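You operate a simulated robot arm through the tools that you are given. There is no shell and no other tool.

You are at the controls of a simulated two-armed robot. One attempt, no reset.

TASK
Set the blue dose knob to 310 ml and dose the cup once.
Fine: slide the drip tray back and open the feed first, press the blue dose button once, then close the feed.
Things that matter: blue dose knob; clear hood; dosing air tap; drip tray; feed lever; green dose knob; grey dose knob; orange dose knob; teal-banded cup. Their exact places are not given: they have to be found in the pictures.

It is judged by the outcome, as a careful person would: the job done as asked, and still so three seconds after it is handed in. It fails if anything else is knocked over, pushed out of place, dropped, spilled or broken.

THE ROBOT
Two 7-joint arms with fingered hands on one trunk, on a base that moves. Base frame: it is fixed to the floor where the robot stands at the start and does not move with it; the origin is under the middle of the robot, x ahead of it, y to its left, z up. Lengths are in mm, angles in degrees, forces in N, time in s.
The left shoulder is at the start at [30, 215, 1109], the right one opposite. With the tool pointing down near the work surface each hand reaches from about 100 to 680 mm from the robot's upright axis, wherever it stands, measured 20 degrees to its own side. Places, roughly: blue dose knob [500, 0, 800]; clear hood [1000, -200, 1200]; dosing air tap [800, 200, 1100]; drip tray [800, -100, 1000]; feed lever [800, 300, 1200]; green dose knob [500, -100, 800]; grey dose knob [300, -300, 800]; orange dose knob [400, -200, 800]. Payload 3.6 kg a hand.
The TCP of each hand is the grasp point between the finger pads, 22 mm short of the fingertips. In the tool frame z runs along the fingers and y along their closing line. The gripper opens to 132 mm; its body begins 60 mm behind the TCP. The gripper is a hand of 4 fingers: y runs from the thumb to the fingers, the wrist lies at [0, 0, -203] in the tool frame, and closing takes about 1.5 s.
Orientation is that of the tool frame in the base frame, as [roll, pitch, yaw] about the fixed x, y, z axes, in that order (R = Rz(yaw) Ry(pitch) Rx(roll)). With the fingers straight down and closing along the base's y, the tool's x points along the base's -x, its y along +y and its z along -z.

THE INTERFACE
- The arms move only by the tool play_rows. It takes "left_rows", "right_rows" or both (then of equal length, played together; a hand with none holds still); each is one flat list of numbers, 7 for each row, row after row: the closure, from 0 (fully open) to 1 (shut), then the shift along the base's x, y, z in units of 500 mm (1.0 is 500 mm), then the turn, a rotation vector about the base's x, y, z in units of 120 degrees (1.0 is 120 degrees). In form: [claw, dx, dy, dz, wx, wy, wz, claw, dx, dy, dz, wx, wy, wz, ...]. A call has 1 to 20 rows; each row is the pose to reach, as a shift and turn from the pose commanded when the call began. A call with a number of a shift or a turn outside -1 to 1 is refused whole. Each row takes 0.2 s and may step no farther than 50 mm and 8.6 degrees from the row before; otherwise, or with a gripper value out of range, the whole call is refused. Where a pose cannot be reached the arm comes as near as it can. A force on the tool above 60 N (or 10 N above the force at the start of the call, whichever is more), or a blocked arm, ends the call early, and 0.2 s more pass. The fingers move at their own pace (about 108 mm/s each) and stop on an object; they squeeze with about 33 N. The grip force told is the motor's: it shows also when the fingers shut on nothing. Time passes only in rows, and 0.2 s behind the last, so rows that repeat a pose let the fingers close. It gives the time, the measured TCP pose, the force on the tool (base axes), the opening and the grip force at its end, in the units of the frame above (readings bear some noise), with the torque about the TCP (base axes, N m) and any sound that the robot's microphone picked up, and new pictures: "pictures" is both (left out), scene, wrist or none (wrist: the cameras of the hands that moved).
- Cameras (640 x 400 px; columns grow to the right, rows downward): "scene" is now at [161.9, -27.7, 1057.2]; the picture's right is [-0.34, -0.94, 0.00], its down [-0.07, 0.03, -1.00] and it looks along [0.94, -0.34, -0.08] (base axes); focal length 214 px, centre (320, 200). "left" rides on the left gripper at [-53, -53, -84] in its tool frame; the picture's right is [0.71, -0.71, 0.00], its down [0.53, 0.53, -0.67] and it looks along [0.47, 0.47, 0.74] (tool axes); focal length 247 px, centre (320, 200). "right" rides on the right gripper at [53, -53, -84] in its tool frame; the picture's right is [0.71, 0.71, 0.00], its down [-0.53, 0.53, -0.67] and it looks along [-0.47, 0.47, 0.74] (tool axes); focal length 247 px, centre (320, 200).
- lift_body(by): moves the trunk up (or, below 0, down) by that many mm; the arms and the scene camera ride with it, the base frame stays. It gives what a move gives, with no picture.
- roll_base(legs): drives the robot by 1 to 6 legs, each [ahead, turn to the left] in mm and degrees, along the robot's own axes; the way and the turn of a leg run together, so that a leg with both is an arc; at most 1500 mm and 180 degrees a leg. The arms and the cameras ride along, it lands a little off, and it stops where it bumps. It gives what a move gives, and a new picture of the scene camera.
- preshape(shape, hand): the hand has 4 fingers and takes this shape, open, in about a second: jaw (thumb against the fingers, like two jaws); tri (thumb and two fingers); tip (a fingertip pinch); poke (one finger out to press); point (the index stretched); flat (the hand flat); cup (the hand cupped); fist (a fist). The gripper value then closes the fingers along that shape, each until it touches; the sizes above hold for jaw. It gives what a move gives, with no picture.
- turn_head(pan, tilt): turns the head with the scene camera to pan (to the left, within 60 degrees either way) and tilt (down, from -29 to 69), counted from straight ahead of the robot (the tilt from the chest, where the trunk bows). It gives what a move gives, and a new picture of the scene camera.
- measure_at(camera, pixels): for up to 12 pixels [column, row] of the newest picture of that camera ("zoom" is the newest enlarged one), the place [x, y, z] in the base frame of the surface seen there, good to about 3 mm, but the place of the scene camera against the robot may be out by one fixed shift of up to 12 mm in any direction. The clock stands still meanwhile.
- inspect(camera, box): a new picture of the part [left, top, right, bottom] of that camera's present view, enlarged. The clock stands still meanwhile.
- hand_in(): hands the job in; it is judged then, once.

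Unless the task says otherwise, let go and move clear before handing in.

The tools are called after "Call:" as name(argument=value, ...) on one line, values as JSON. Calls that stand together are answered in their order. play_rows: Moves the arms, as the interface text tells. Its arguments: {"type":"object","properties":{"left_rows":{"type":"array"},"right_rows":{"type":"array"},"pictures":{"type":"string","enum":["both","scene","wrist","none"]}},"required":[]} The other tools are called the same way: lift_body (by) moves the trunk up or down; preshape (shape, hand) gives the hand a shape; roll_base (legs) drives the base; turn_head (pan, tilt) turns the head that bears the scene camera; measure_at (camera, pixels) gives the place of the surface under pixels of a picture; inspect (camera, box) takes an enlarged picture of a part of a camera's view; hand_in () hands the job in.

At the start:

```text
time_s: 0.0
left_tcp_pos: [407.5, 101.2, 1347.7]
left_tool_rot: [-179.9, 0.0, -179.7]
left_ft_force: [0.5, 0.0, -0.3]
left_moment: [-0.01, 0.04, -0.02]
left_opening: 132.0
left_grip_force: 0.1
left_shape: jaw
right_tcp_pos: [492.2, -271.6, 1320.8]
right_tool_rot: [-180.0, 0.1, -179.9]
right_ft_force: [0.0, -0.5, 0.0]
right_moment: [0.01, 0.06, 0.03]
right_opening: 132.1
right_grip_force: 0.1
right_shape: jaw
trunk travel left (down, up): [-387.0, 288.0]
robot x, y, heading: [2.2, -1.4, -0.0]
head pan, tilt (commanded): [-20.1, 4.5]
```

scene: 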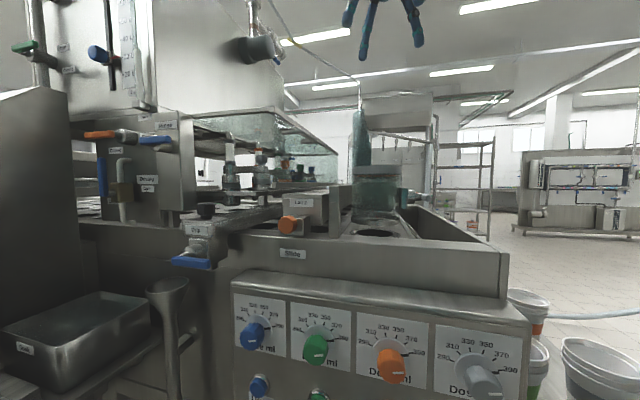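
right: 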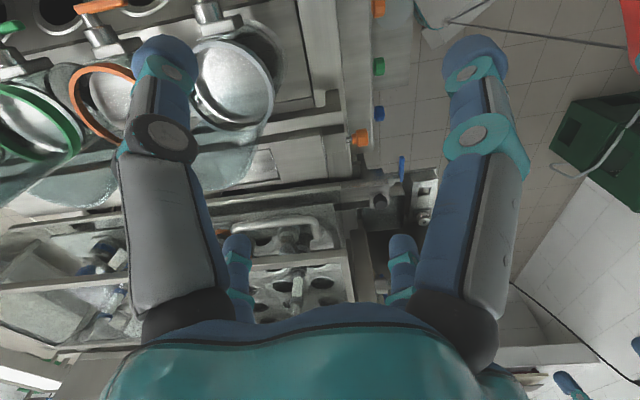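
left: 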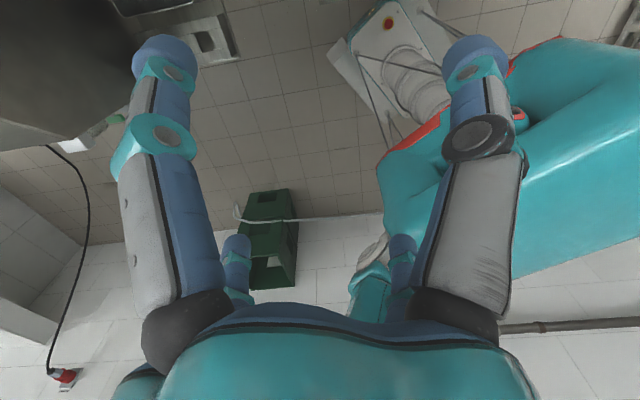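

The scene shows a dosing machine with four knobs (blue about (252,335), green (316,348), orange (391,365), grey (485,382)) and piping with labels at upper left. I'll enlarge parts of the view to read labels before moving.

Call:
inspect(camera="scene", box=[220, 270, 540, 400])

Call:
inspect(camera="scene", box=[70, 90, 230, 290])

Call:
inspect(camera="scene", box=[180, 120, 420, 270])

Call:
inspect(camera="scene", box=[0, 0, 300, 190])

```text
2.00 times, centred on (380, 335) of scene
```

zoom: 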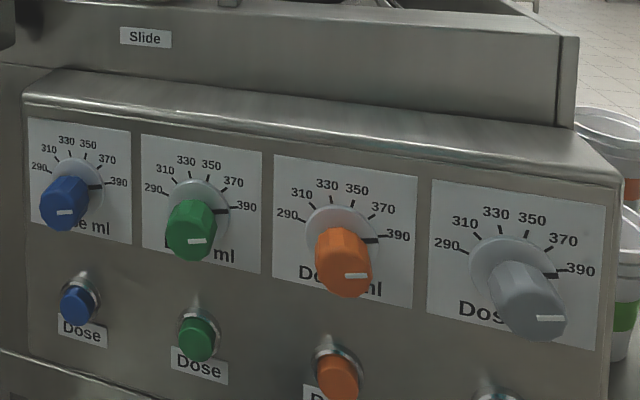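

```text
2.00 times, centred on (150, 190) of scene
```

zoom: 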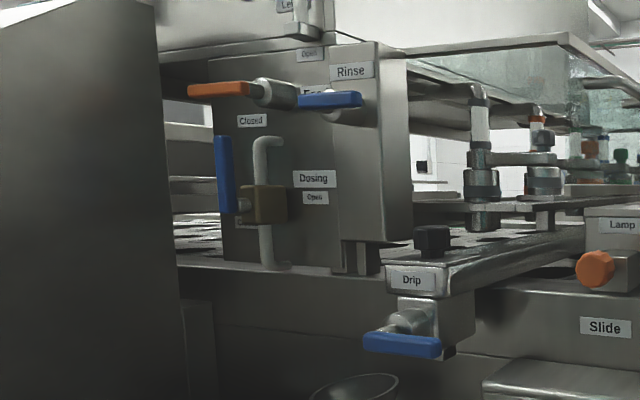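

```text
2.67 times, centred on (300, 195) of scene
```

zoom: 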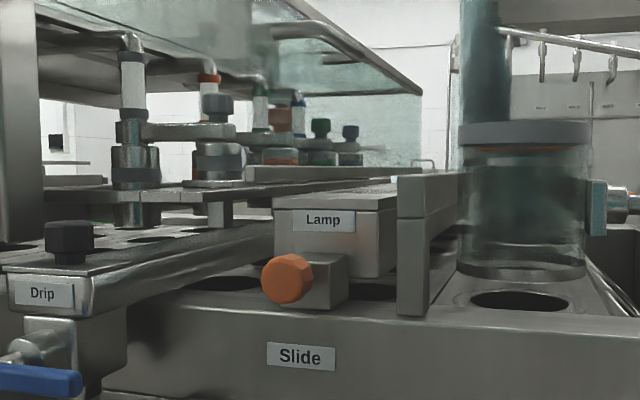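

```text
2.11 times, centred on (150, 95) of scene
```

zoom: 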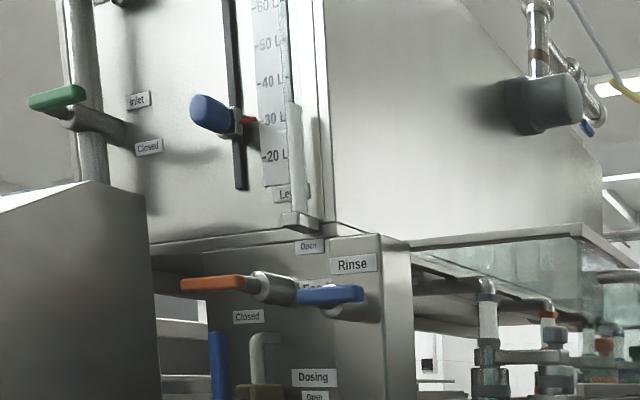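

The overview shows an orange lever labelled Feed(?) at (100,134), a blue "Dosing" tap at (101,178) with something brown beside it, a "Drip" tray front with black knob at (206,210), and four dose knobs. I'll turn the head to see more before measuring.

Call:
turn_head(pan=0, tilt=5)

```text
time_s: 0.8
left_tcp_pos: [407.1, 101.2, 1348.7]
left_tool_rot: [-179.9, 0.0, -179.9]
left_ft_force: [-0.1, 0.2, -0.9]
left_moment: [-0.02, 0.04, 0.06]
left_opening: 131.7
left_grip_force: 0.1
left_shape: jaw
right_tcp_pos: [491.1, -272.3, 1321.1]
right_tool_rot: [-180.0, 0.0, -180.0]
right_ft_force: [0.5, -0.1, -0.7]
right_moment: [-0.01, 0.03, 0.02]
right_opening: 132.1
right_grip_force: 0.1
right_shape: jaw
trunk travel left (down, up): [-387.0, 288.0]
robot x, y, heading: [2.0, -3.6, -0.0]
head pan, tilt (commanded): [0.0, 5.0]
```

scene: 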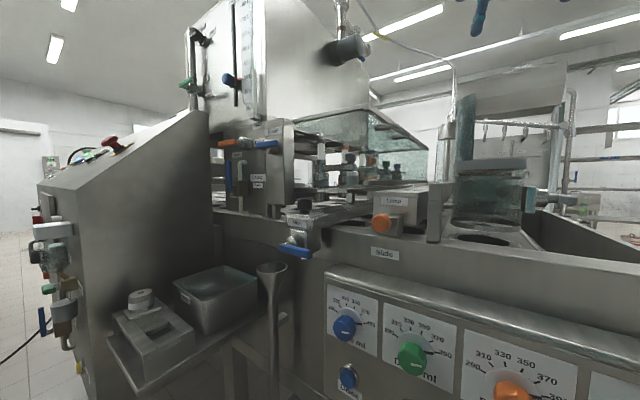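

Call:
inspect(camera="scene", box=[200, 110, 360, 260])

Call:
inspect(camera="scene", box=[290, 120, 450, 260])

Call:
measure_at(camera="scene", pixels=[[345, 327], [411, 358], [512, 392], [348, 376], [230, 143], [233, 175], [305, 205], [293, 249], [262, 180], [382, 223], [490, 200], [480, 238]])

```text
2.67 times, centred on (280, 185) of scene
```

zoom: 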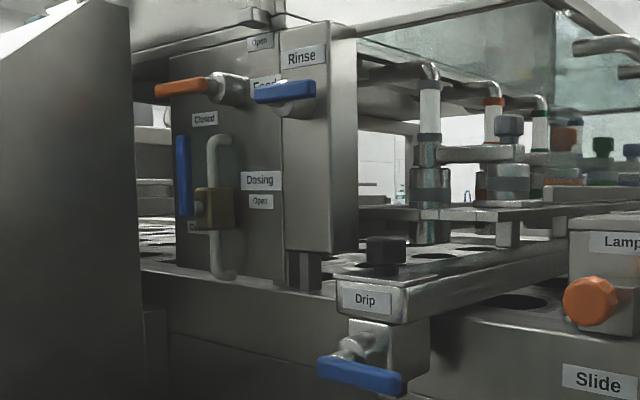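

```text
2.86 times, centred on (370, 190) of scene
```

zoom: 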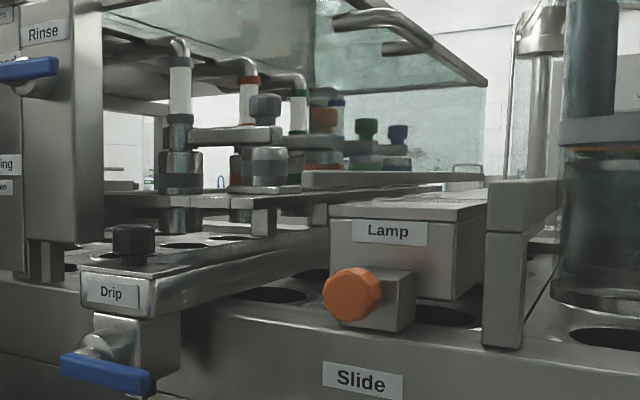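

```text
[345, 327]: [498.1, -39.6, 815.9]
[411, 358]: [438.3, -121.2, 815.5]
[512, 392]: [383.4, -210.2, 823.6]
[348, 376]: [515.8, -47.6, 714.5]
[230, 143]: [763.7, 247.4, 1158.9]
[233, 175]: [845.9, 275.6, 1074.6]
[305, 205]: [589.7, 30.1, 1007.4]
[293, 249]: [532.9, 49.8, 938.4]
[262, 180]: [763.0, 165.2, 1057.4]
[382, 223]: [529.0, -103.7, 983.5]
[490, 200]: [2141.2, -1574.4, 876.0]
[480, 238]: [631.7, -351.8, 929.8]
```

The front panel runs from [498,-40] to [383,-210], so it faces me turned about 35°. I'll zoom closely on the feed/dosing taps and on the blue dial.

Call:
inspect(camera="scene", box=[215, 125, 295, 225])

Call:
inspect(camera="scene", box=[320, 280, 400, 400])

Call:
inspect(camera="scene", box=[0, 100, 300, 400])

Call:
inspect(camera="scene", box=[440, 80, 640, 280])

```text
4.00 times, centred on (255, 175) of scene
```

zoom: 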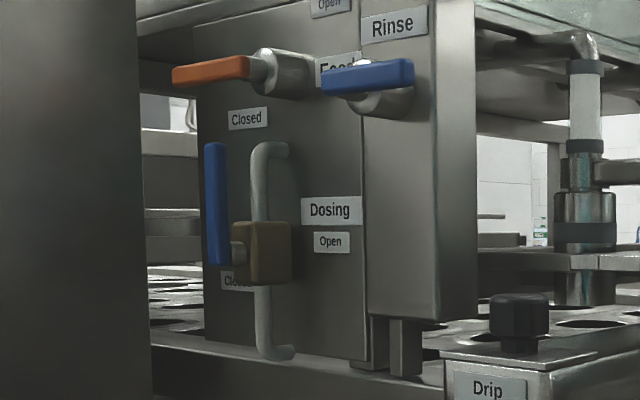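

```text
3.33 times, centred on (360, 340) of scene
```

zoom: 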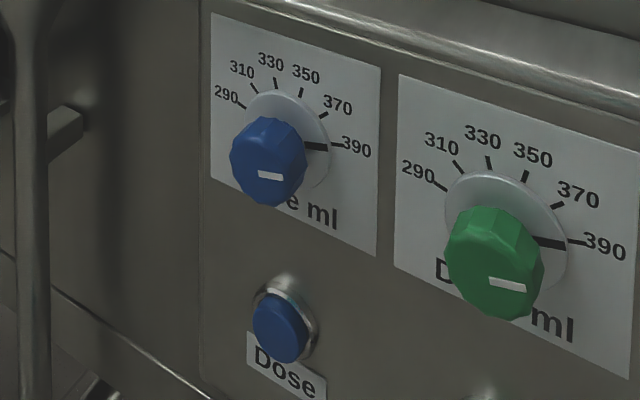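

```text
1.33 times, centred on (150, 250) of scene
```

zoom: 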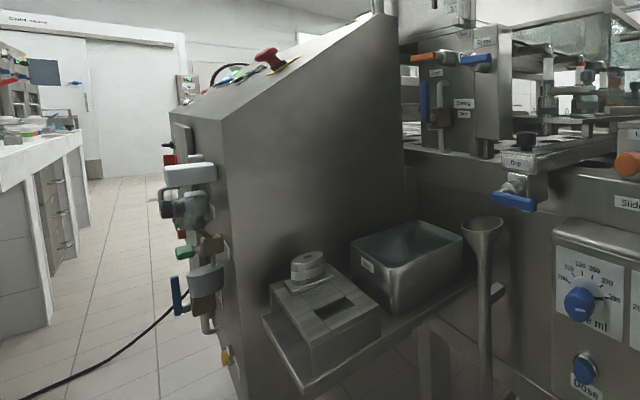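

```text
2.00 times, centred on (540, 180) of scene
```

zoom: 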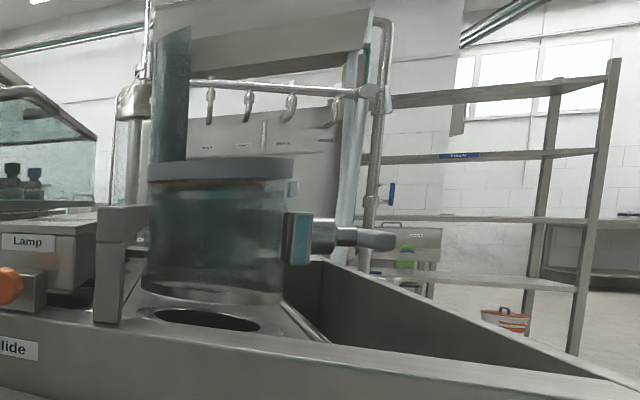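

The blue pointer sits at 390 now; the dosing tap's blue handle stands vertical beside a brass body, with Open/Closed labels partly hidden. I'll measure a set of points to build the layout.

Call:
measure_at(camera="scene", pixels=[[223, 142], [243, 142], [258, 146], [271, 143], [285, 141], [253, 158], [229, 163], [229, 187], [243, 187], [242, 150], [262, 184], [300, 130]])

Call:
measure_at(camera="scene", pixels=[[302, 228], [284, 216], [330, 212], [304, 199], [305, 212], [385, 254], [330, 270], [460, 300], [600, 345], [250, 240], [272, 268], [275, 300]])

Call:
measure_at(camera="scene", pixels=[[205, 290], [220, 270], [150, 320], [140, 300], [215, 310], [110, 350], [100, 180], [205, 115], [340, 350], [372, 330], [365, 200], [470, 200]])

```text
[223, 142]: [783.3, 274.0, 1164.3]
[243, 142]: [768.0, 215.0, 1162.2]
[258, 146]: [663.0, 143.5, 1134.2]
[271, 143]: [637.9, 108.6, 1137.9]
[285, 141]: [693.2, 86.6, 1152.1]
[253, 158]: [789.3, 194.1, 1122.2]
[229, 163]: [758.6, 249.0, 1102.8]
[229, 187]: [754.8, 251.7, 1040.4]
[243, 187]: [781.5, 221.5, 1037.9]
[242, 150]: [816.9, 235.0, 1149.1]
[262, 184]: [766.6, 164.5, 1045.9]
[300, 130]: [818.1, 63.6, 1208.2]
```

```text
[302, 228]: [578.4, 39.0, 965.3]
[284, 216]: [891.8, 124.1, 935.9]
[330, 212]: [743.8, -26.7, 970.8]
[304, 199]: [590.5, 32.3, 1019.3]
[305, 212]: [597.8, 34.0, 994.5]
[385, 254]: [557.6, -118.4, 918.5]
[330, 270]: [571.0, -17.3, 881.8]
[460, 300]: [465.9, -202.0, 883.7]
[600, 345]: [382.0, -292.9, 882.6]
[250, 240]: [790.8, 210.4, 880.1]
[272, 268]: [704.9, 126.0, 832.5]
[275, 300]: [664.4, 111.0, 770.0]
```

```text
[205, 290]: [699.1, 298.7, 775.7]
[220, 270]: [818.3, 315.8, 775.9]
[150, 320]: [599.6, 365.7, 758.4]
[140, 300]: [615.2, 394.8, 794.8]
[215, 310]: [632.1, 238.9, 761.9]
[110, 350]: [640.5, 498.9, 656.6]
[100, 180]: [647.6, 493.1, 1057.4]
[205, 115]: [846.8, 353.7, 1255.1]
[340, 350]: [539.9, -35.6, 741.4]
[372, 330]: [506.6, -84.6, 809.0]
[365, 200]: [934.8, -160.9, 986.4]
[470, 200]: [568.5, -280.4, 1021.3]
```

Points give the panel facing direction n≈(-0.83,0.56). The right wrist camera looks down on the machine with ringed holes/cups, so I'll enlarge it.

Call:
inspect(camera="right", box=[0, 0, 320, 200])

Call:
inspect(camera="right", box=[200, 100, 450, 330])

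Call:
lift_body(by=250)

Call:
turn_head(pan=-5, tilt=25)

```text
2.00 times, centred on (160, 100) of right
```

zoom: 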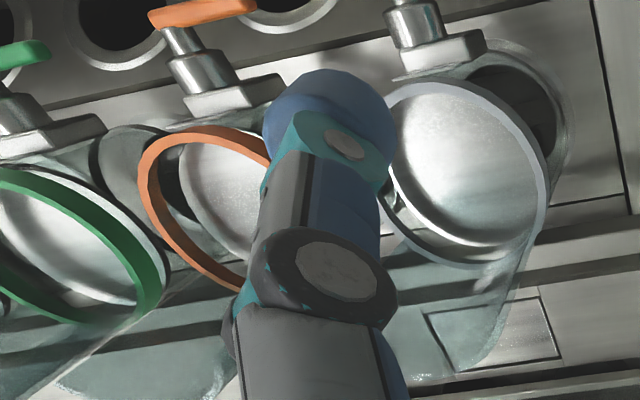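

```text
1.74 times, centred on (325, 215) of right
```

zoom: 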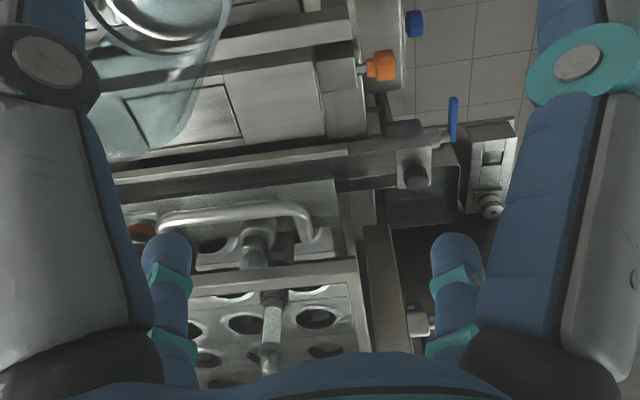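

```text
time_s: 3.4
left_tcp_pos: [408.1, 100.0, 1598.4]
left_tool_rot: [-179.8, 0.0, -179.8]
left_ft_force: [1.1, 0.0, 0.3]
left_moment: [0.01, 0.02, -0.04]
left_opening: 131.7
left_grip_force: 0.1
left_shape: jaw
right_tcp_pos: [492.0, -273.0, 1571.7]
right_tool_rot: [180.0, 0.2, -179.8]
right_ft_force: [0.1, 0.0, -0.6]
right_moment: [0.0, -0.02, -0.01]
right_opening: 131.8
right_grip_force: 0.0
right_shape: jaw
trunk travel left (down, up): [-637.0, 38.0]
robot x, y, heading: [0.2, -3.1, -0.2]
head pan, tilt (commanded): [0.0, 5.0]
```

```text
time_s: 4.2
left_tcp_pos: [406.7, 101.1, 1598.4]
left_tool_rot: [180.0, 0.0, -179.8]
left_ft_force: [0.5, -0.5, -0.1]
left_moment: [-0.02, 0.0, 0.0]
left_opening: 132.3
left_grip_force: 0.0
left_shape: jaw
right_tcp_pos: [492.7, -272.6, 1571.1]
right_tool_rot: [-180.0, 0.2, -180.0]
right_ft_force: [-0.2, -0.2, 0.0]
right_moment: [-0.01, 0.03, 0.03]
right_opening: 131.7
right_grip_force: 0.0
right_shape: jaw
trunk travel left (down, up): [-637.0, 38.0]
robot x, y, heading: [0.1, 2.1, -0.2]
head pan, tilt (commanded): [-5.0, 25.0]
```

scene: 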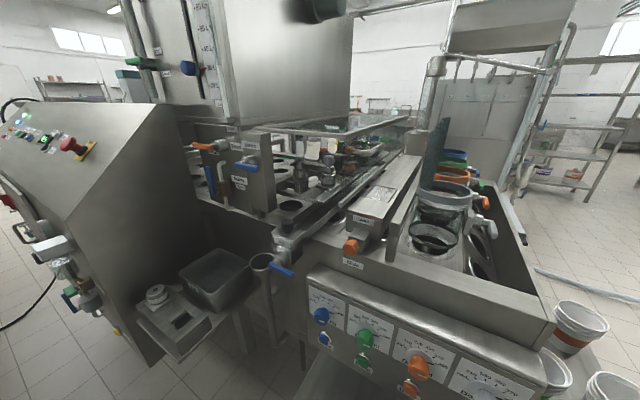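

Call:
inspect(camera="scene", box=[180, 110, 340, 260])

Call:
inspect(camera="scene", box=[270, 110, 430, 270])

Call:
inspect(camera="scene", box=[240, 230, 400, 390])

Call:
inspect(camera="scene", box=[380, 110, 540, 290])

Call:
inspect(camera="right", box=[0, 0, 640, 400])

```text
2.67 times, centred on (260, 185) of scene
```

zoom: 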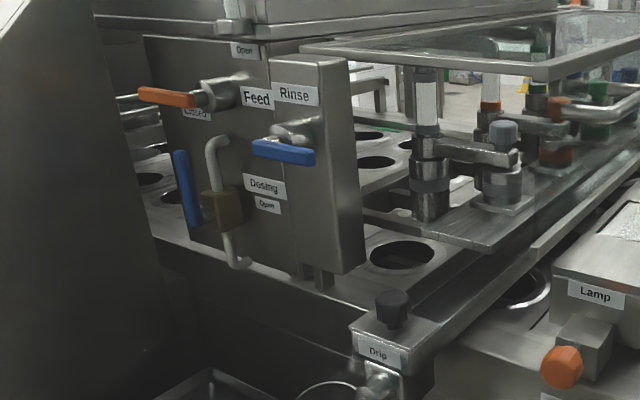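

```text
2.50 times, centred on (350, 190) of scene
```

zoom: 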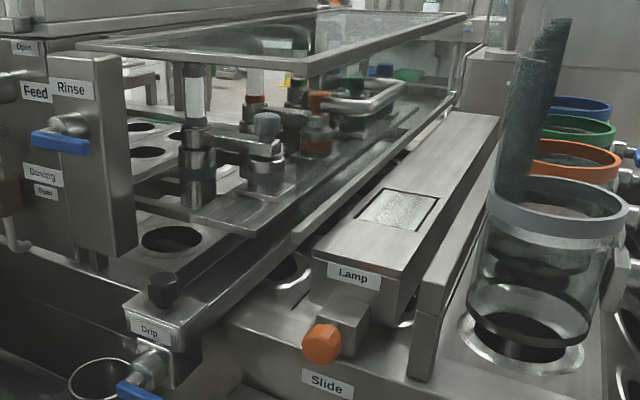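

```text
2.50 times, centred on (320, 310) of scene
```

zoom: 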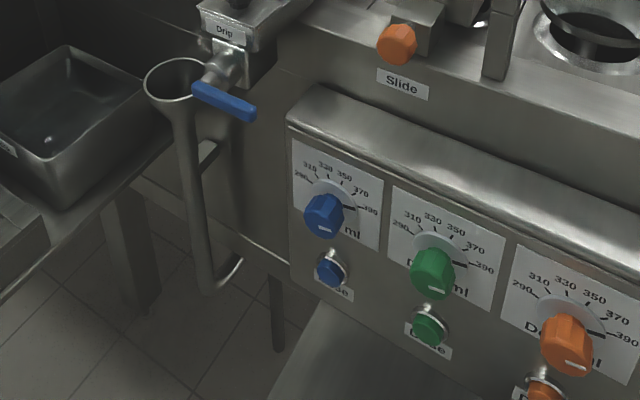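

```text
2.22 times, centred on (460, 200) of scene
```

zoom: 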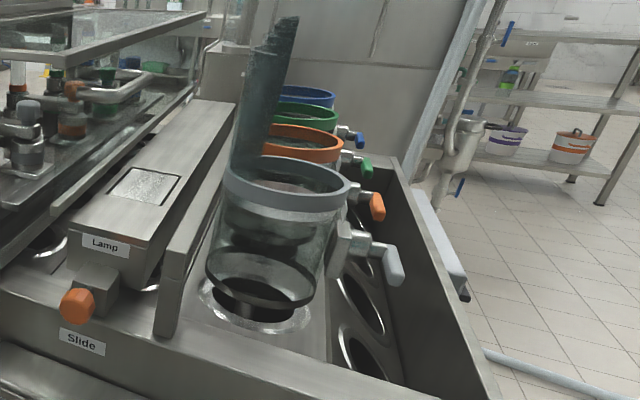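

```text
1.00 times, centred on (320, 200) of right (not enlarged: the box is as wide or as high as the picture)
```

zoom: 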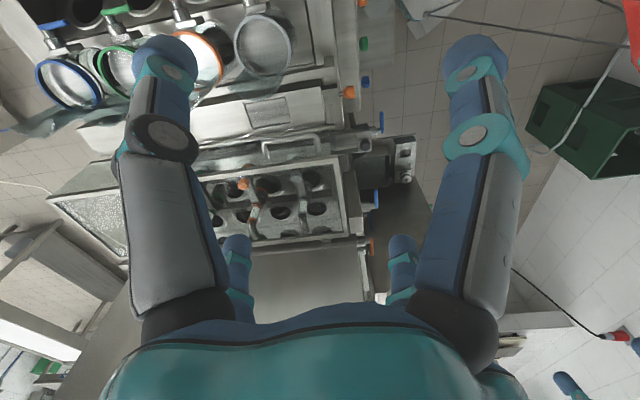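

From above I see the cup plate with holes under nozzles and the drip bar. I'll zoom the right wrist camera on the plate area and tray.

Call:
inspect(camera="right", box=[190, 60, 420, 260])

Call:
inspect(camera="right", box=[20, 130, 260, 290])

Call:
measure_at(camera="right", pixels=[[380, 122], [374, 200], [371, 246], [348, 92], [366, 80], [310, 180], [345, 210], [281, 212], [248, 183], [300, 145], [340, 145], [265, 110]])

```text
2.00 times, centred on (305, 160) of right
```

zoom: 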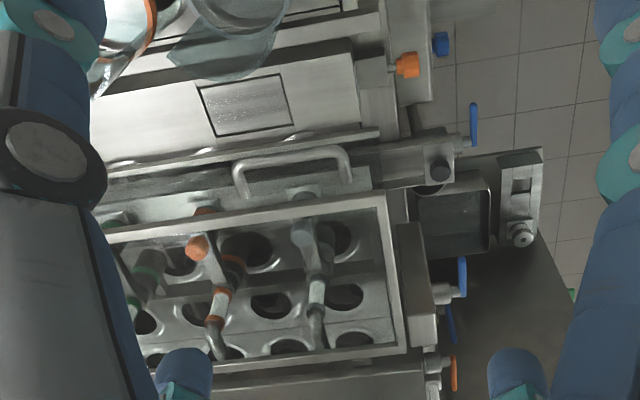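

```text
2.50 times, centred on (140, 210) of right
```

zoom: 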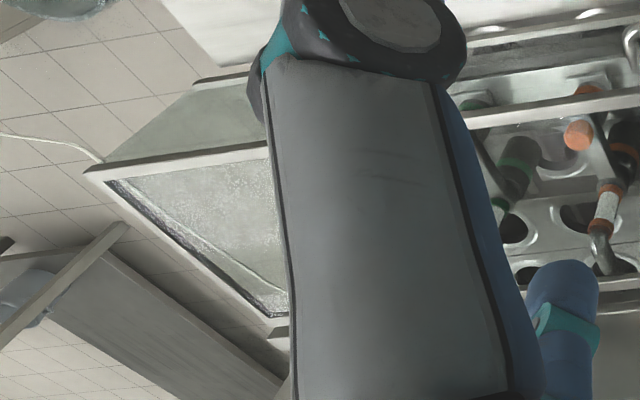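

```text
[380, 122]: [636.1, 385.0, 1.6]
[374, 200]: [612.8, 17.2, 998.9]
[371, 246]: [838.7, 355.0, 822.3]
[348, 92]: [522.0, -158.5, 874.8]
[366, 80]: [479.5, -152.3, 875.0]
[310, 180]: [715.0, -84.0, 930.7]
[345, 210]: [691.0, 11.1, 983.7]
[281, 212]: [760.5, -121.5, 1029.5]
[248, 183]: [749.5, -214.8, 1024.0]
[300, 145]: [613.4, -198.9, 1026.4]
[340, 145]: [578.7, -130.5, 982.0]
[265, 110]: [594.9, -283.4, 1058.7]
```

The hood is a clear framed lid with a handle over the nozzle plate; the drip bar sits beside it. Before driving to a better spot, I check the floor on my left with the left camera.

Call:
inspect(camera="left", box=[0, 0, 640, 400])

Call:
turn_head(pan=55, tilt=35)

```text
1.00 times, centred on (320, 200) of left (not enlarged: the box is as wide or as high as the picture)
```

zoom: 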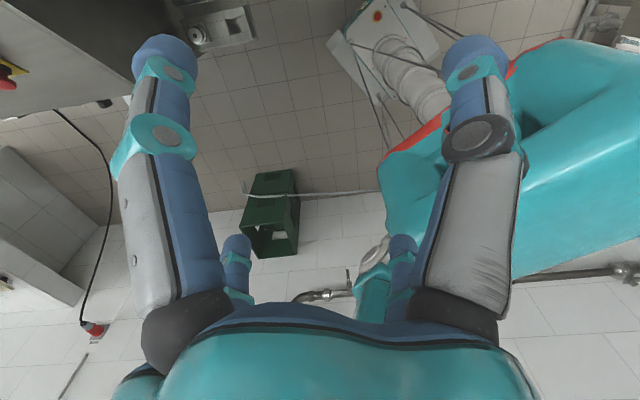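

```text
time_s: 5.5
left_tcp_pos: [406.9, 99.9, 1597.9]
left_tool_rot: [-179.9, 0.1, -179.9]
left_ft_force: [0.3, -0.4, 0.9]
left_moment: [0.0, 0.01, 0.01]
left_opening: 132.2
left_grip_force: 0.0
left_shape: jaw
right_tcp_pos: [492.0, -273.4, 1571.6]
right_tool_rot: [180.0, 0.1, -179.8]
right_ft_force: [0.4, -0.2, 0.0]
right_moment: [-0.01, -0.02, -0.03]
right_opening: 132.0
right_grip_force: 0.0
right_shape: jaw
trunk travel left (down, up): [-637.0, 38.0]
robot x, y, heading: [-1.7, -1.9, 0.4]
head pan, tilt (commanded): [55.0, 35.0]
```

scene: 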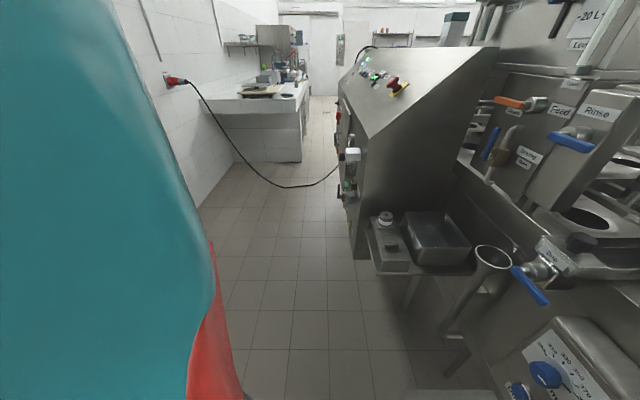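

The floor to my left is clear apart from a green crate at the wall. I'll measure the crate, wall and the base outline in the left camera, and points in the scene view.

Call:
measure_at(camera="left", pixels=[[270, 190], [340, 40], [390, 70], [420, 100], [220, 20], [60, 180], [300, 250], [200, 190]])

Call:
measure_at(camera="scene", pixels=[[508, 102], [540, 103], [490, 143], [505, 157], [571, 140], [539, 251], [495, 50], [352, 200], [391, 250], [492, 250], [450, 320], [300, 300]])

Call:
inspect(camera="scene", box=[460, 60, 640, 200])

```text
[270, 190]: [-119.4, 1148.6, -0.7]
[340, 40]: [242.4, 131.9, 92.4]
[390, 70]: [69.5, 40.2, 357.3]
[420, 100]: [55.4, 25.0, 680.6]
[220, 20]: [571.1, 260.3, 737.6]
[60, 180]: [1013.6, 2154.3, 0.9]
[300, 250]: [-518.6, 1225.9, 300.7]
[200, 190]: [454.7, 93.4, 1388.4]
```

```text
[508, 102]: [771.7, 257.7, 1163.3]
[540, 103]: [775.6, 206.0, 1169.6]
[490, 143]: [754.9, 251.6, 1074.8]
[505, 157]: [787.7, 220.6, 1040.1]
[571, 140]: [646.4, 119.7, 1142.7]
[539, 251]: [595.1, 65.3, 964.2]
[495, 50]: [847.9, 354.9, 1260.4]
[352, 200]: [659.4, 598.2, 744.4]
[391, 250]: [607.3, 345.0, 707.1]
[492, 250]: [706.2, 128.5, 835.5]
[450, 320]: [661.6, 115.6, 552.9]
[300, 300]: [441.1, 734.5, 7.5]
```

```text
2.86 times, centred on (550, 130) of scene
```

zoom: 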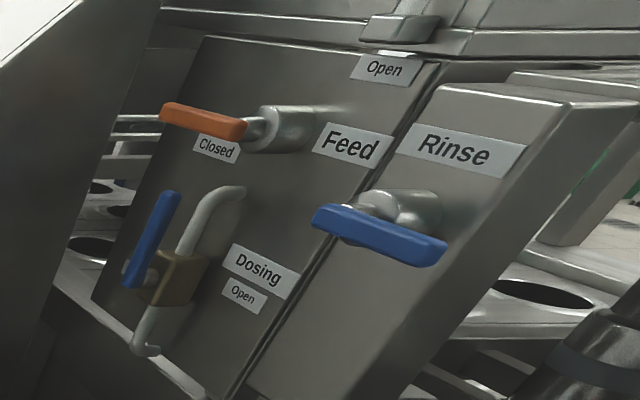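

The orange feed handle points left (Closed label under it) and "Open" is above its pivot; the dosing tap needs a frontal look. I'll pull both hands in, then drive to a spot square to the panel.

Call:
play_rows(left_rows=[0, -0.08, 0, 0, 0, 0, 0, 0, -0.16, 0, 0, 0, 0, 0, 0, -0.24, 0, 0, 0, 0, 0, 0, -0.24, 0, 0, 0, 0, 0], right_rows=[0, -0.08, 0, 0, 0, 0, 0, 0, -0.16, 0, 0, 0, 0, 0, 0, -0.24, 0, 0, 0, 0, 0, 0, -0.32, 0, 0, 0, 0, 0], pictures="none")

Call:
roll_base(legs=[[0, 65.7]])

```text
time_s: 6.5
left_tcp_pos: [283.6, 100.3, 1595.3]
left_tool_rot: [180.0, 0.3, -179.8]
left_ft_force: [-0.3, -0.5, -0.3]
left_moment: [-0.03, 0.0, -0.01]
left_opening: 131.5
left_grip_force: 0.1
left_shape: jaw
right_tcp_pos: [327.5, -272.0, 1569.1]
right_tool_rot: [179.8, 0.3, -179.8]
right_ft_force: [-0.1, -0.3, -0.1]
right_moment: [-0.01, 0.0, 0.02]
right_opening: 131.8
right_grip_force: 0.0
right_shape: jaw
trunk travel left (down, up): [-637.0, 38.0]
robot x, y, heading: [-1.9, -1.5, 0.0]
head pan, tilt (commanded): [55.0, 35.0]
```

```text
time_s: 9.9
left_tcp_pos: [21.5, 298.4, 1596.2]
left_tool_rot: [-179.9, 0.2, -113.9]
left_ft_force: [-0.1, 0.1, 0.9]
left_moment: [-0.01, -0.02, 0.01]
left_opening: 132.0
left_grip_force: 0.1
left_shape: jaw
right_tcp_pos: [380.9, 191.1, 1569.9]
right_tool_rot: [179.8, 0.2, -113.9]
right_ft_force: [0.0, -0.8, -0.8]
right_moment: [0.02, -0.03, 0.01]
right_opening: 131.9
right_grip_force: 0.0
right_shape: jaw
trunk travel left (down, up): [-637.0, 38.0]
robot x, y, heading: [39.4, -24.2, 65.2]
head pan, tilt (commanded): [55.0, 35.0]
stopped in leg 1: the robot was blocked; the commanded pose is now the measured one
```

scene: 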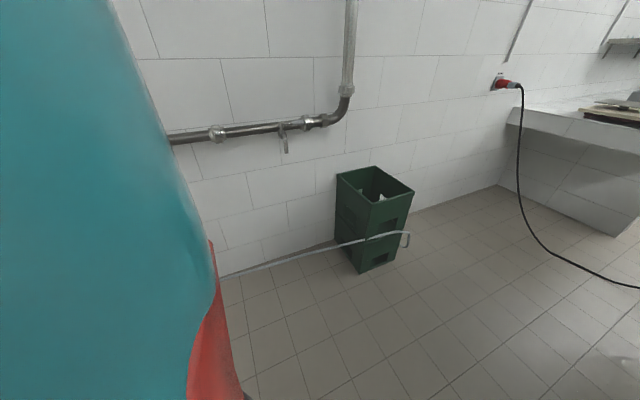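

The turn reached 65° but reports being blocked and shifted by ~45 mm, so something touched the base. I'll look around before moving further.

Call:
turn_head(pan=-60, tilt=40)

Call:
inspect(camera="left", box=[0, 0, 640, 400])

Call:
inspect(camera="right", box=[0, 0, 640, 400])

```text
time_s: 11.8
left_tcp_pos: [22.9, 298.3, 1596.2]
left_tool_rot: [179.9, 0.1, -114.0]
left_ft_force: [-0.7, -0.2, 0.3]
left_moment: [0.04, 0.01, 0.01]
left_opening: 132.1
left_grip_force: 0.1
left_shape: jaw
right_tcp_pos: [381.6, 190.9, 1569.9]
right_tool_rot: [179.8, 0.2, -114.0]
right_ft_force: [-0.7, -0.2, 0.2]
right_moment: [0.05, 0.01, 0.01]
right_opening: 131.9
right_grip_force: 0.1
right_shape: jaw
trunk travel left (down, up): [-637.0, 38.0]
robot x, y, heading: [42.3, -23.8, 65.3]
head pan, tilt (commanded): [-60.0, 40.0]
```

scene: 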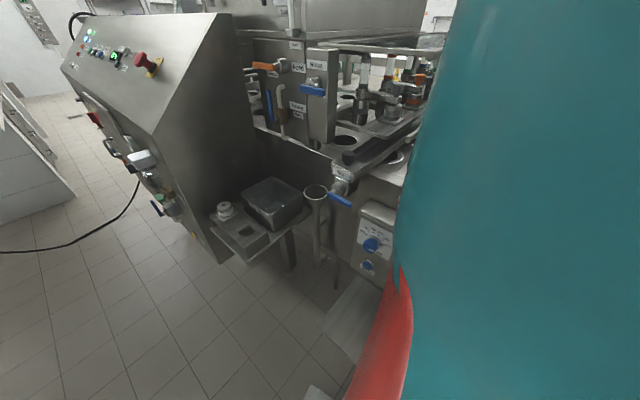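

```text
1.00 times, centred on (320, 200) of left (not enlarged: the box is as wide or as high as the picture)
```

zoom: 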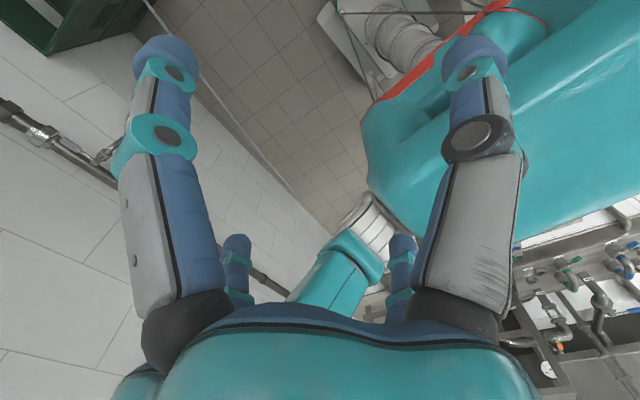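

```text
1.00 times, centred on (320, 200) of right (not enlarged: the box is as wide or as high as the picture)
```

zoom: 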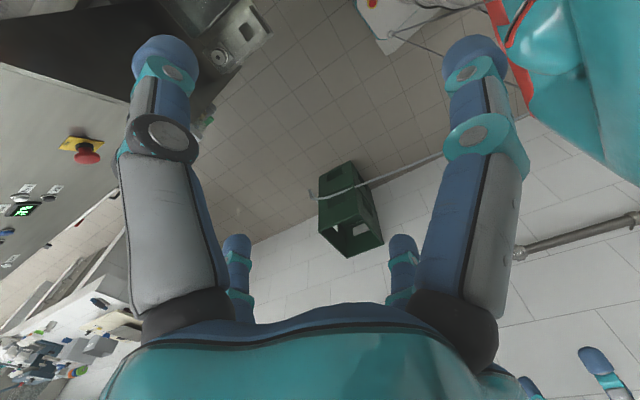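

Behind me the left camera shows another rack with taps at (580,280); I'll measure how near it and the walls are.

Call:
measure_at(camera="left", pixels=[[530, 300], [560, 345], [600, 260], [545, 375], [590, 300], [620, 380], [340, 30], [350, 90], [250, 100], [280, 180], [60, 250], [75, 165]])

Call:
inspect(camera="left", box=[460, 180, 640, 400])

Call:
measure_at(camera="scene", pixels=[[345, 310], [320, 390], [335, 280], [290, 250], [245, 250], [215, 250], [380, 320], [350, 380]])

```text
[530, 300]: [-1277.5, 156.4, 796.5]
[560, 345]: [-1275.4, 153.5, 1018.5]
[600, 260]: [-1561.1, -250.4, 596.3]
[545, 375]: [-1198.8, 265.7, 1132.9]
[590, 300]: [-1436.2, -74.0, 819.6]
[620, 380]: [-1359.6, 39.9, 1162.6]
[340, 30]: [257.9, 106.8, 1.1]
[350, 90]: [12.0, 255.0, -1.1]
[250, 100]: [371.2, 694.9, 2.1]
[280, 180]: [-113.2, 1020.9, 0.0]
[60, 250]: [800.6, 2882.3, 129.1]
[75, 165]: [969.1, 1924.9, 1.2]
```

```text
1.82 times, centred on (550, 290) of left
```

zoom: 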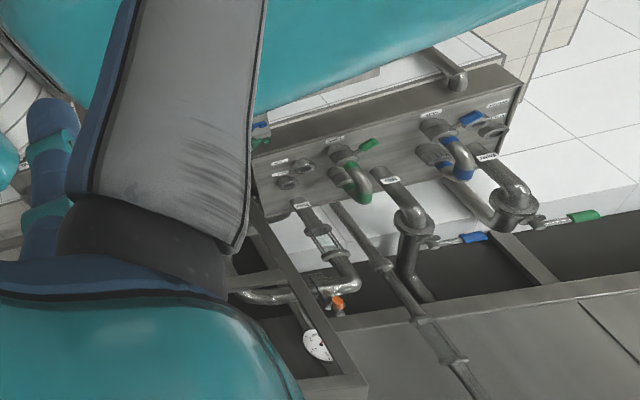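

```text
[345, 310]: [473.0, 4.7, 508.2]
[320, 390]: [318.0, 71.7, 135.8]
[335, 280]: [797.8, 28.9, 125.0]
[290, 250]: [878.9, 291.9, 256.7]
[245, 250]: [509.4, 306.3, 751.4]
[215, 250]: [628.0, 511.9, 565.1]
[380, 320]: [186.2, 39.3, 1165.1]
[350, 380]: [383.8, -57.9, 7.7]
```

A plate in front of the machine at (345,310) measures z≈508. I'll zoom there to see what the base might be touching.

Call:
inspect(camera="scene", box=[260, 220, 440, 400])

Call:
measure_at(camera="scene", pixels=[[325, 325], [345, 355], [360, 280], [370, 300], [310, 395], [330, 393], [300, 330], [356, 345]])

```text
2.22 times, centred on (350, 310) of scene
```

zoom: 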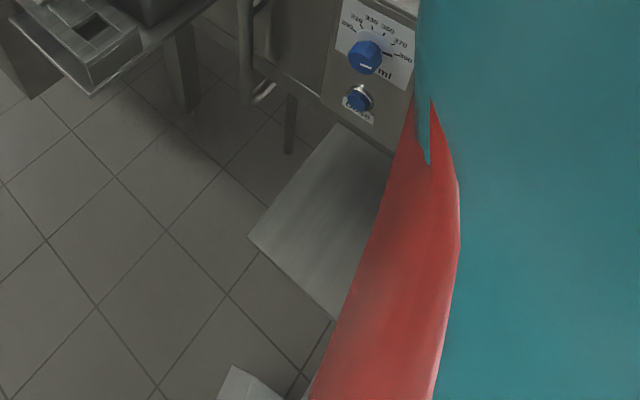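

```text
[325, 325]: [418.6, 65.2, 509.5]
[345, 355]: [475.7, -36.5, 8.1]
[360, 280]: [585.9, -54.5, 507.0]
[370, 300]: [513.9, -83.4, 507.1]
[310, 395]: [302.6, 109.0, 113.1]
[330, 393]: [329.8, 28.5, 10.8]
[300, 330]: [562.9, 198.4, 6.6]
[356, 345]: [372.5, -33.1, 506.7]
```

The lower shelf plate at z≈508 reaches out to n≈-310. Driving ahead moves me away from whatever touched behind, so I'll drive 280 mm along the present heading.

Call:
roll_base(legs=[[280, 0]])

Call:
inspect(camera="left", box=[0, 0, 640, 400])

```text
time_s: 13.8
left_tcp_pos: [138.8, 550.0, 1598.8]
left_tool_rot: [-180.0, 0.3, -113.9]
left_ft_force: [0.4, 0.2, 0.2]
left_moment: [-0.03, -0.02, 0.0]
left_opening: 132.2
left_grip_force: 0.1
left_shape: jaw
right_tcp_pos: [496.8, 442.8, 1569.5]
right_tool_rot: [179.8, 0.2, -113.8]
right_ft_force: [-0.2, -0.5, -1.0]
right_moment: [0.0, 0.02, -0.03]
right_opening: 132.3
right_grip_force: 0.0
right_shape: jaw
trunk travel left (down, up): [-637.0, 38.0]
robot x, y, heading: [155.5, 229.7, 65.1]
head pan, tilt (commanded): [-60.0, 40.0]
```

scene: 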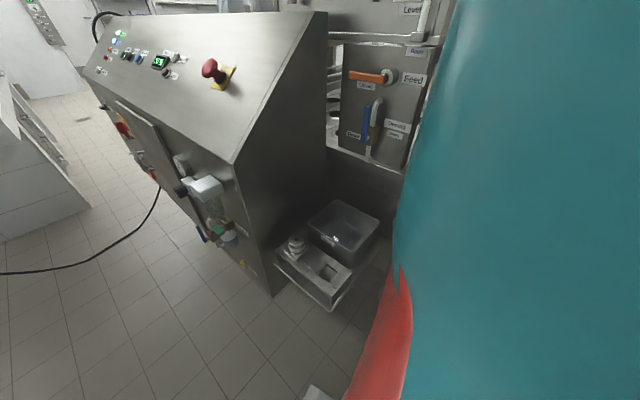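

```text
1.00 times, centred on (320, 200) of left (not enlarged: the box is as wide or as high as the picture)
```

zoom: 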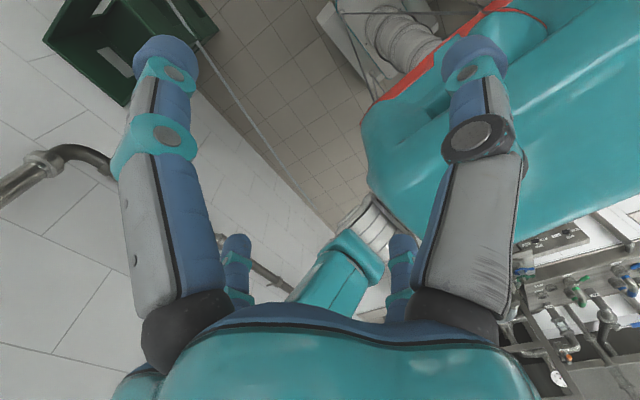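

I'm now at (155,230), level with the knob column. From here the feed and dosing levers are visible near (375,100); zoom on them.

Call:
inspect(camera="scene", box=[320, 40, 440, 170])

Call:
measure_at(camera="scene", pixels=[[350, 75], [390, 76], [366, 118], [368, 138], [354, 134], [362, 85], [416, 51], [397, 127], [345, 150], [325, 20], [250, 295], [335, 285]])

```text
3.08 times, centred on (380, 105) of scene
```

zoom: 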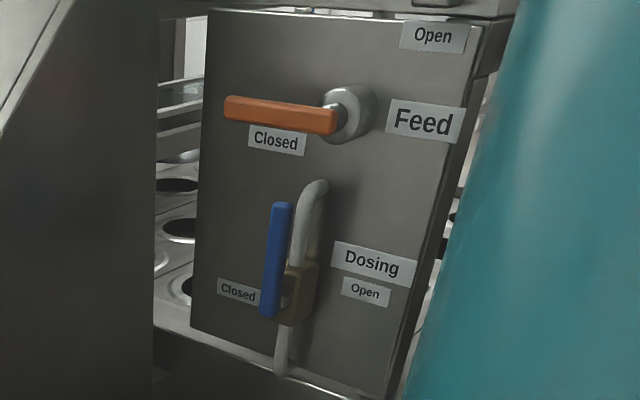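

```text
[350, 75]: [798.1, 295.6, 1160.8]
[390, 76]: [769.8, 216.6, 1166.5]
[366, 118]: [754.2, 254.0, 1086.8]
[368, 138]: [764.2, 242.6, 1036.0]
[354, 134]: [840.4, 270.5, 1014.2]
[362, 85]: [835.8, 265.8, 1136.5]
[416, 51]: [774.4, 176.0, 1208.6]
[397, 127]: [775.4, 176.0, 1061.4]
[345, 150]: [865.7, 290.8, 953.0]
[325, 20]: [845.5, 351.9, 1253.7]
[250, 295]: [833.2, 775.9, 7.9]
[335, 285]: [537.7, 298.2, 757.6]
```

The dosing tap's handle is upright along its pipe (Closed label is to its left), which reads as open, while the feed handle lies at Closed. I'll turn to face the panel squarely.

Call:
roll_base(legs=[[0, -50], [0, -49.4]])

Call:
turn_head(pan=0, tilt=30)

```text
time_s: 18.6
left_tcp_pos: [480.2, 207.9, 1598.8]
left_tool_rot: [180.0, 0.2, 150.0]
left_ft_force: [-0.5, -0.4, -0.4]
left_moment: [0.05, -0.01, 0.02]
left_opening: 132.0
left_grip_force: 0.1
left_shape: jaw
right_tcp_pos: [335.2, -136.9, 1569.8]
right_tool_rot: [179.9, 0.1, 149.9]
right_ft_force: [0.1, 0.6, -0.2]
right_moment: [0.01, 0.0, 0.01]
right_opening: 131.9
right_grip_force: 0.0
right_shape: jaw
trunk travel left (down, up): [-637.0, 38.0]
robot x, y, heading: [189.0, 282.4, -32.9]
head pan, tilt (commanded): [-60.0, 40.0]
stopped in leg 2: the robot was blocked; the commanded pose is now the measured one
```

scene: 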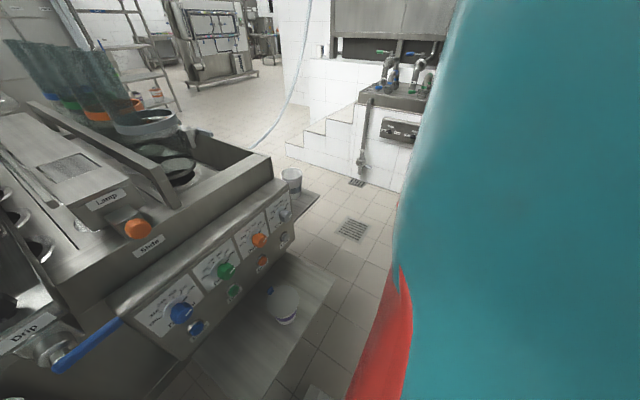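

```text
time_s: 19.9
left_tcp_pos: [482.1, 210.2, 1598.8]
left_tool_rot: [-179.9, 0.1, 149.9]
left_ft_force: [-0.2, 0.7, 0.2]
left_moment: [-0.02, -0.02, 0.07]
left_opening: 132.0
left_grip_force: 0.1
left_shape: jaw
right_tcp_pos: [336.2, -134.6, 1570.8]
right_tool_rot: [179.9, 0.3, 149.9]
right_ft_force: [-0.5, 0.2, 0.6]
right_moment: [-0.01, 0.01, 0.01]
right_opening: 132.0
right_grip_force: 0.2
right_shape: jaw
trunk travel left (down, up): [-637.0, 38.0]
robot x, y, heading: [187.8, 279.5, -33.1]
head pan, tilt (commanded): [0.0, 30.0]
```

scene: 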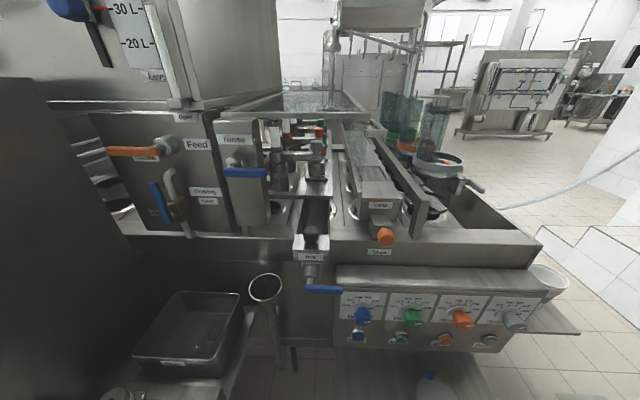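

Now facing the panel at (188,280). There's a white cup-like object on the lower shelf at (430,385); I'll zoom on it and on the machine.

Call:
turn_head(pan=-25, tilt=50)

Call:
inspect(camera="scene", box=[160, 60, 640, 400])

```text
time_s: 20.8
left_tcp_pos: [479.7, 209.3, 1598.1]
left_tool_rot: [-179.9, 0.2, 149.9]
left_ft_force: [0.1, -0.2, -0.1]
left_moment: [-0.03, -0.02, 0.02]
left_opening: 132.2
left_grip_force: 0.0
left_shape: jaw
right_tcp_pos: [335.1, -135.3, 1572.2]
right_tool_rot: [180.0, 0.3, 150.0]
right_ft_force: [-0.4, 0.3, -0.6]
right_moment: [-0.01, -0.01, 0.05]
right_opening: 132.3
right_grip_force: 0.2
right_shape: jaw
trunk travel left (down, up): [-637.0, 38.0]
robot x, y, heading: [191.6, 279.8, -33.0]
head pan, tilt (commanded): [-25.0, 50.0]
```

scene: 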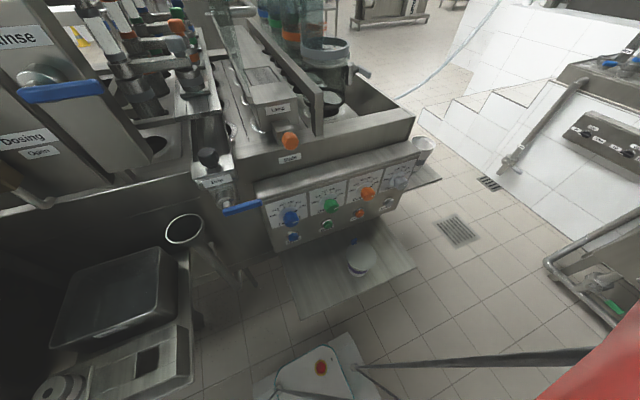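

```text
1.18 times, centred on (400, 230) of scene
```

zoom: 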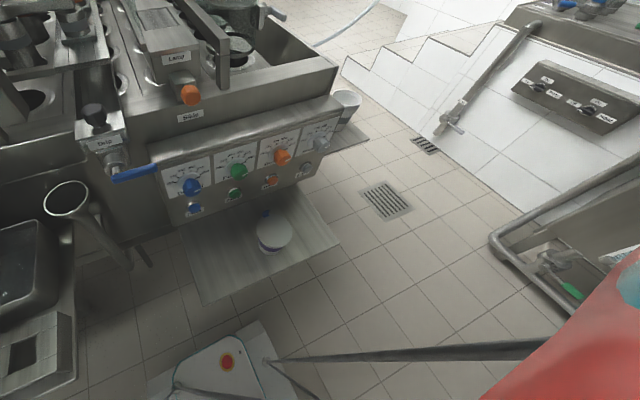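

The white jar stands upright on the lower shelf; a sink frame is to my right-rear. Measure those and the shelf edges for clearance.

Call:
measure_at(camera="scene", pixels=[[360, 258], [552, 265], [580, 340], [300, 317], [413, 265], [320, 370], [280, 260], [190, 290], [350, 245], [170, 370]])

Call:
inspect(camera="scene", box=[240, 140, 400, 290])

Call:
inspect(camera="scene", box=[0, 0, 220, 200])

```text
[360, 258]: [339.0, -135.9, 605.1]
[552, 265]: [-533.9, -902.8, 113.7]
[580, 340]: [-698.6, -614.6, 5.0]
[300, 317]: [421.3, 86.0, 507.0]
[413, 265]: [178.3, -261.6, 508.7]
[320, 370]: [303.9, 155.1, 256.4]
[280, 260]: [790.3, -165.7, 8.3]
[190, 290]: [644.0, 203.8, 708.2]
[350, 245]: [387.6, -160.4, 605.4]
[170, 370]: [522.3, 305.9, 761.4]
```

```text
2.67 times, centred on (320, 215) of scene
```

zoom: 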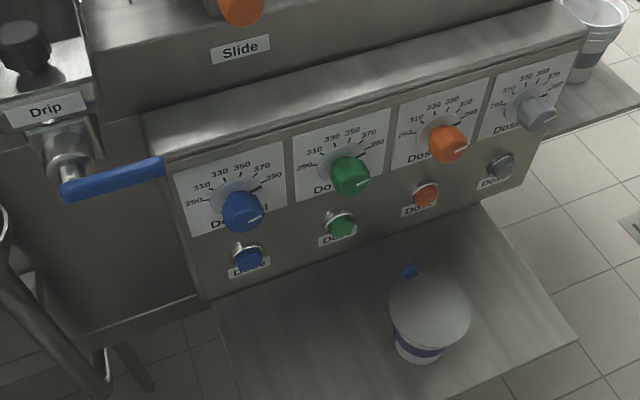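

```text
2.00 times, centred on (110, 100) of scene
```

zoom: 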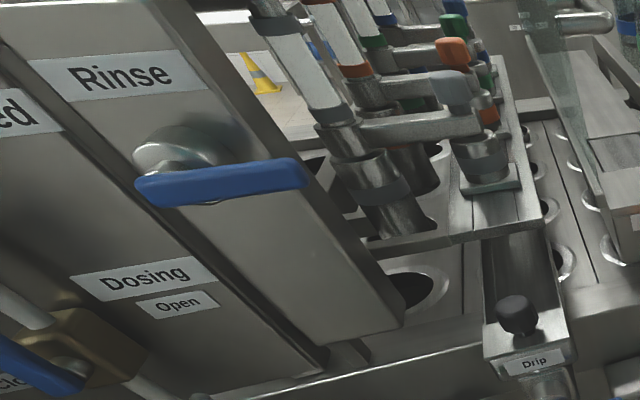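

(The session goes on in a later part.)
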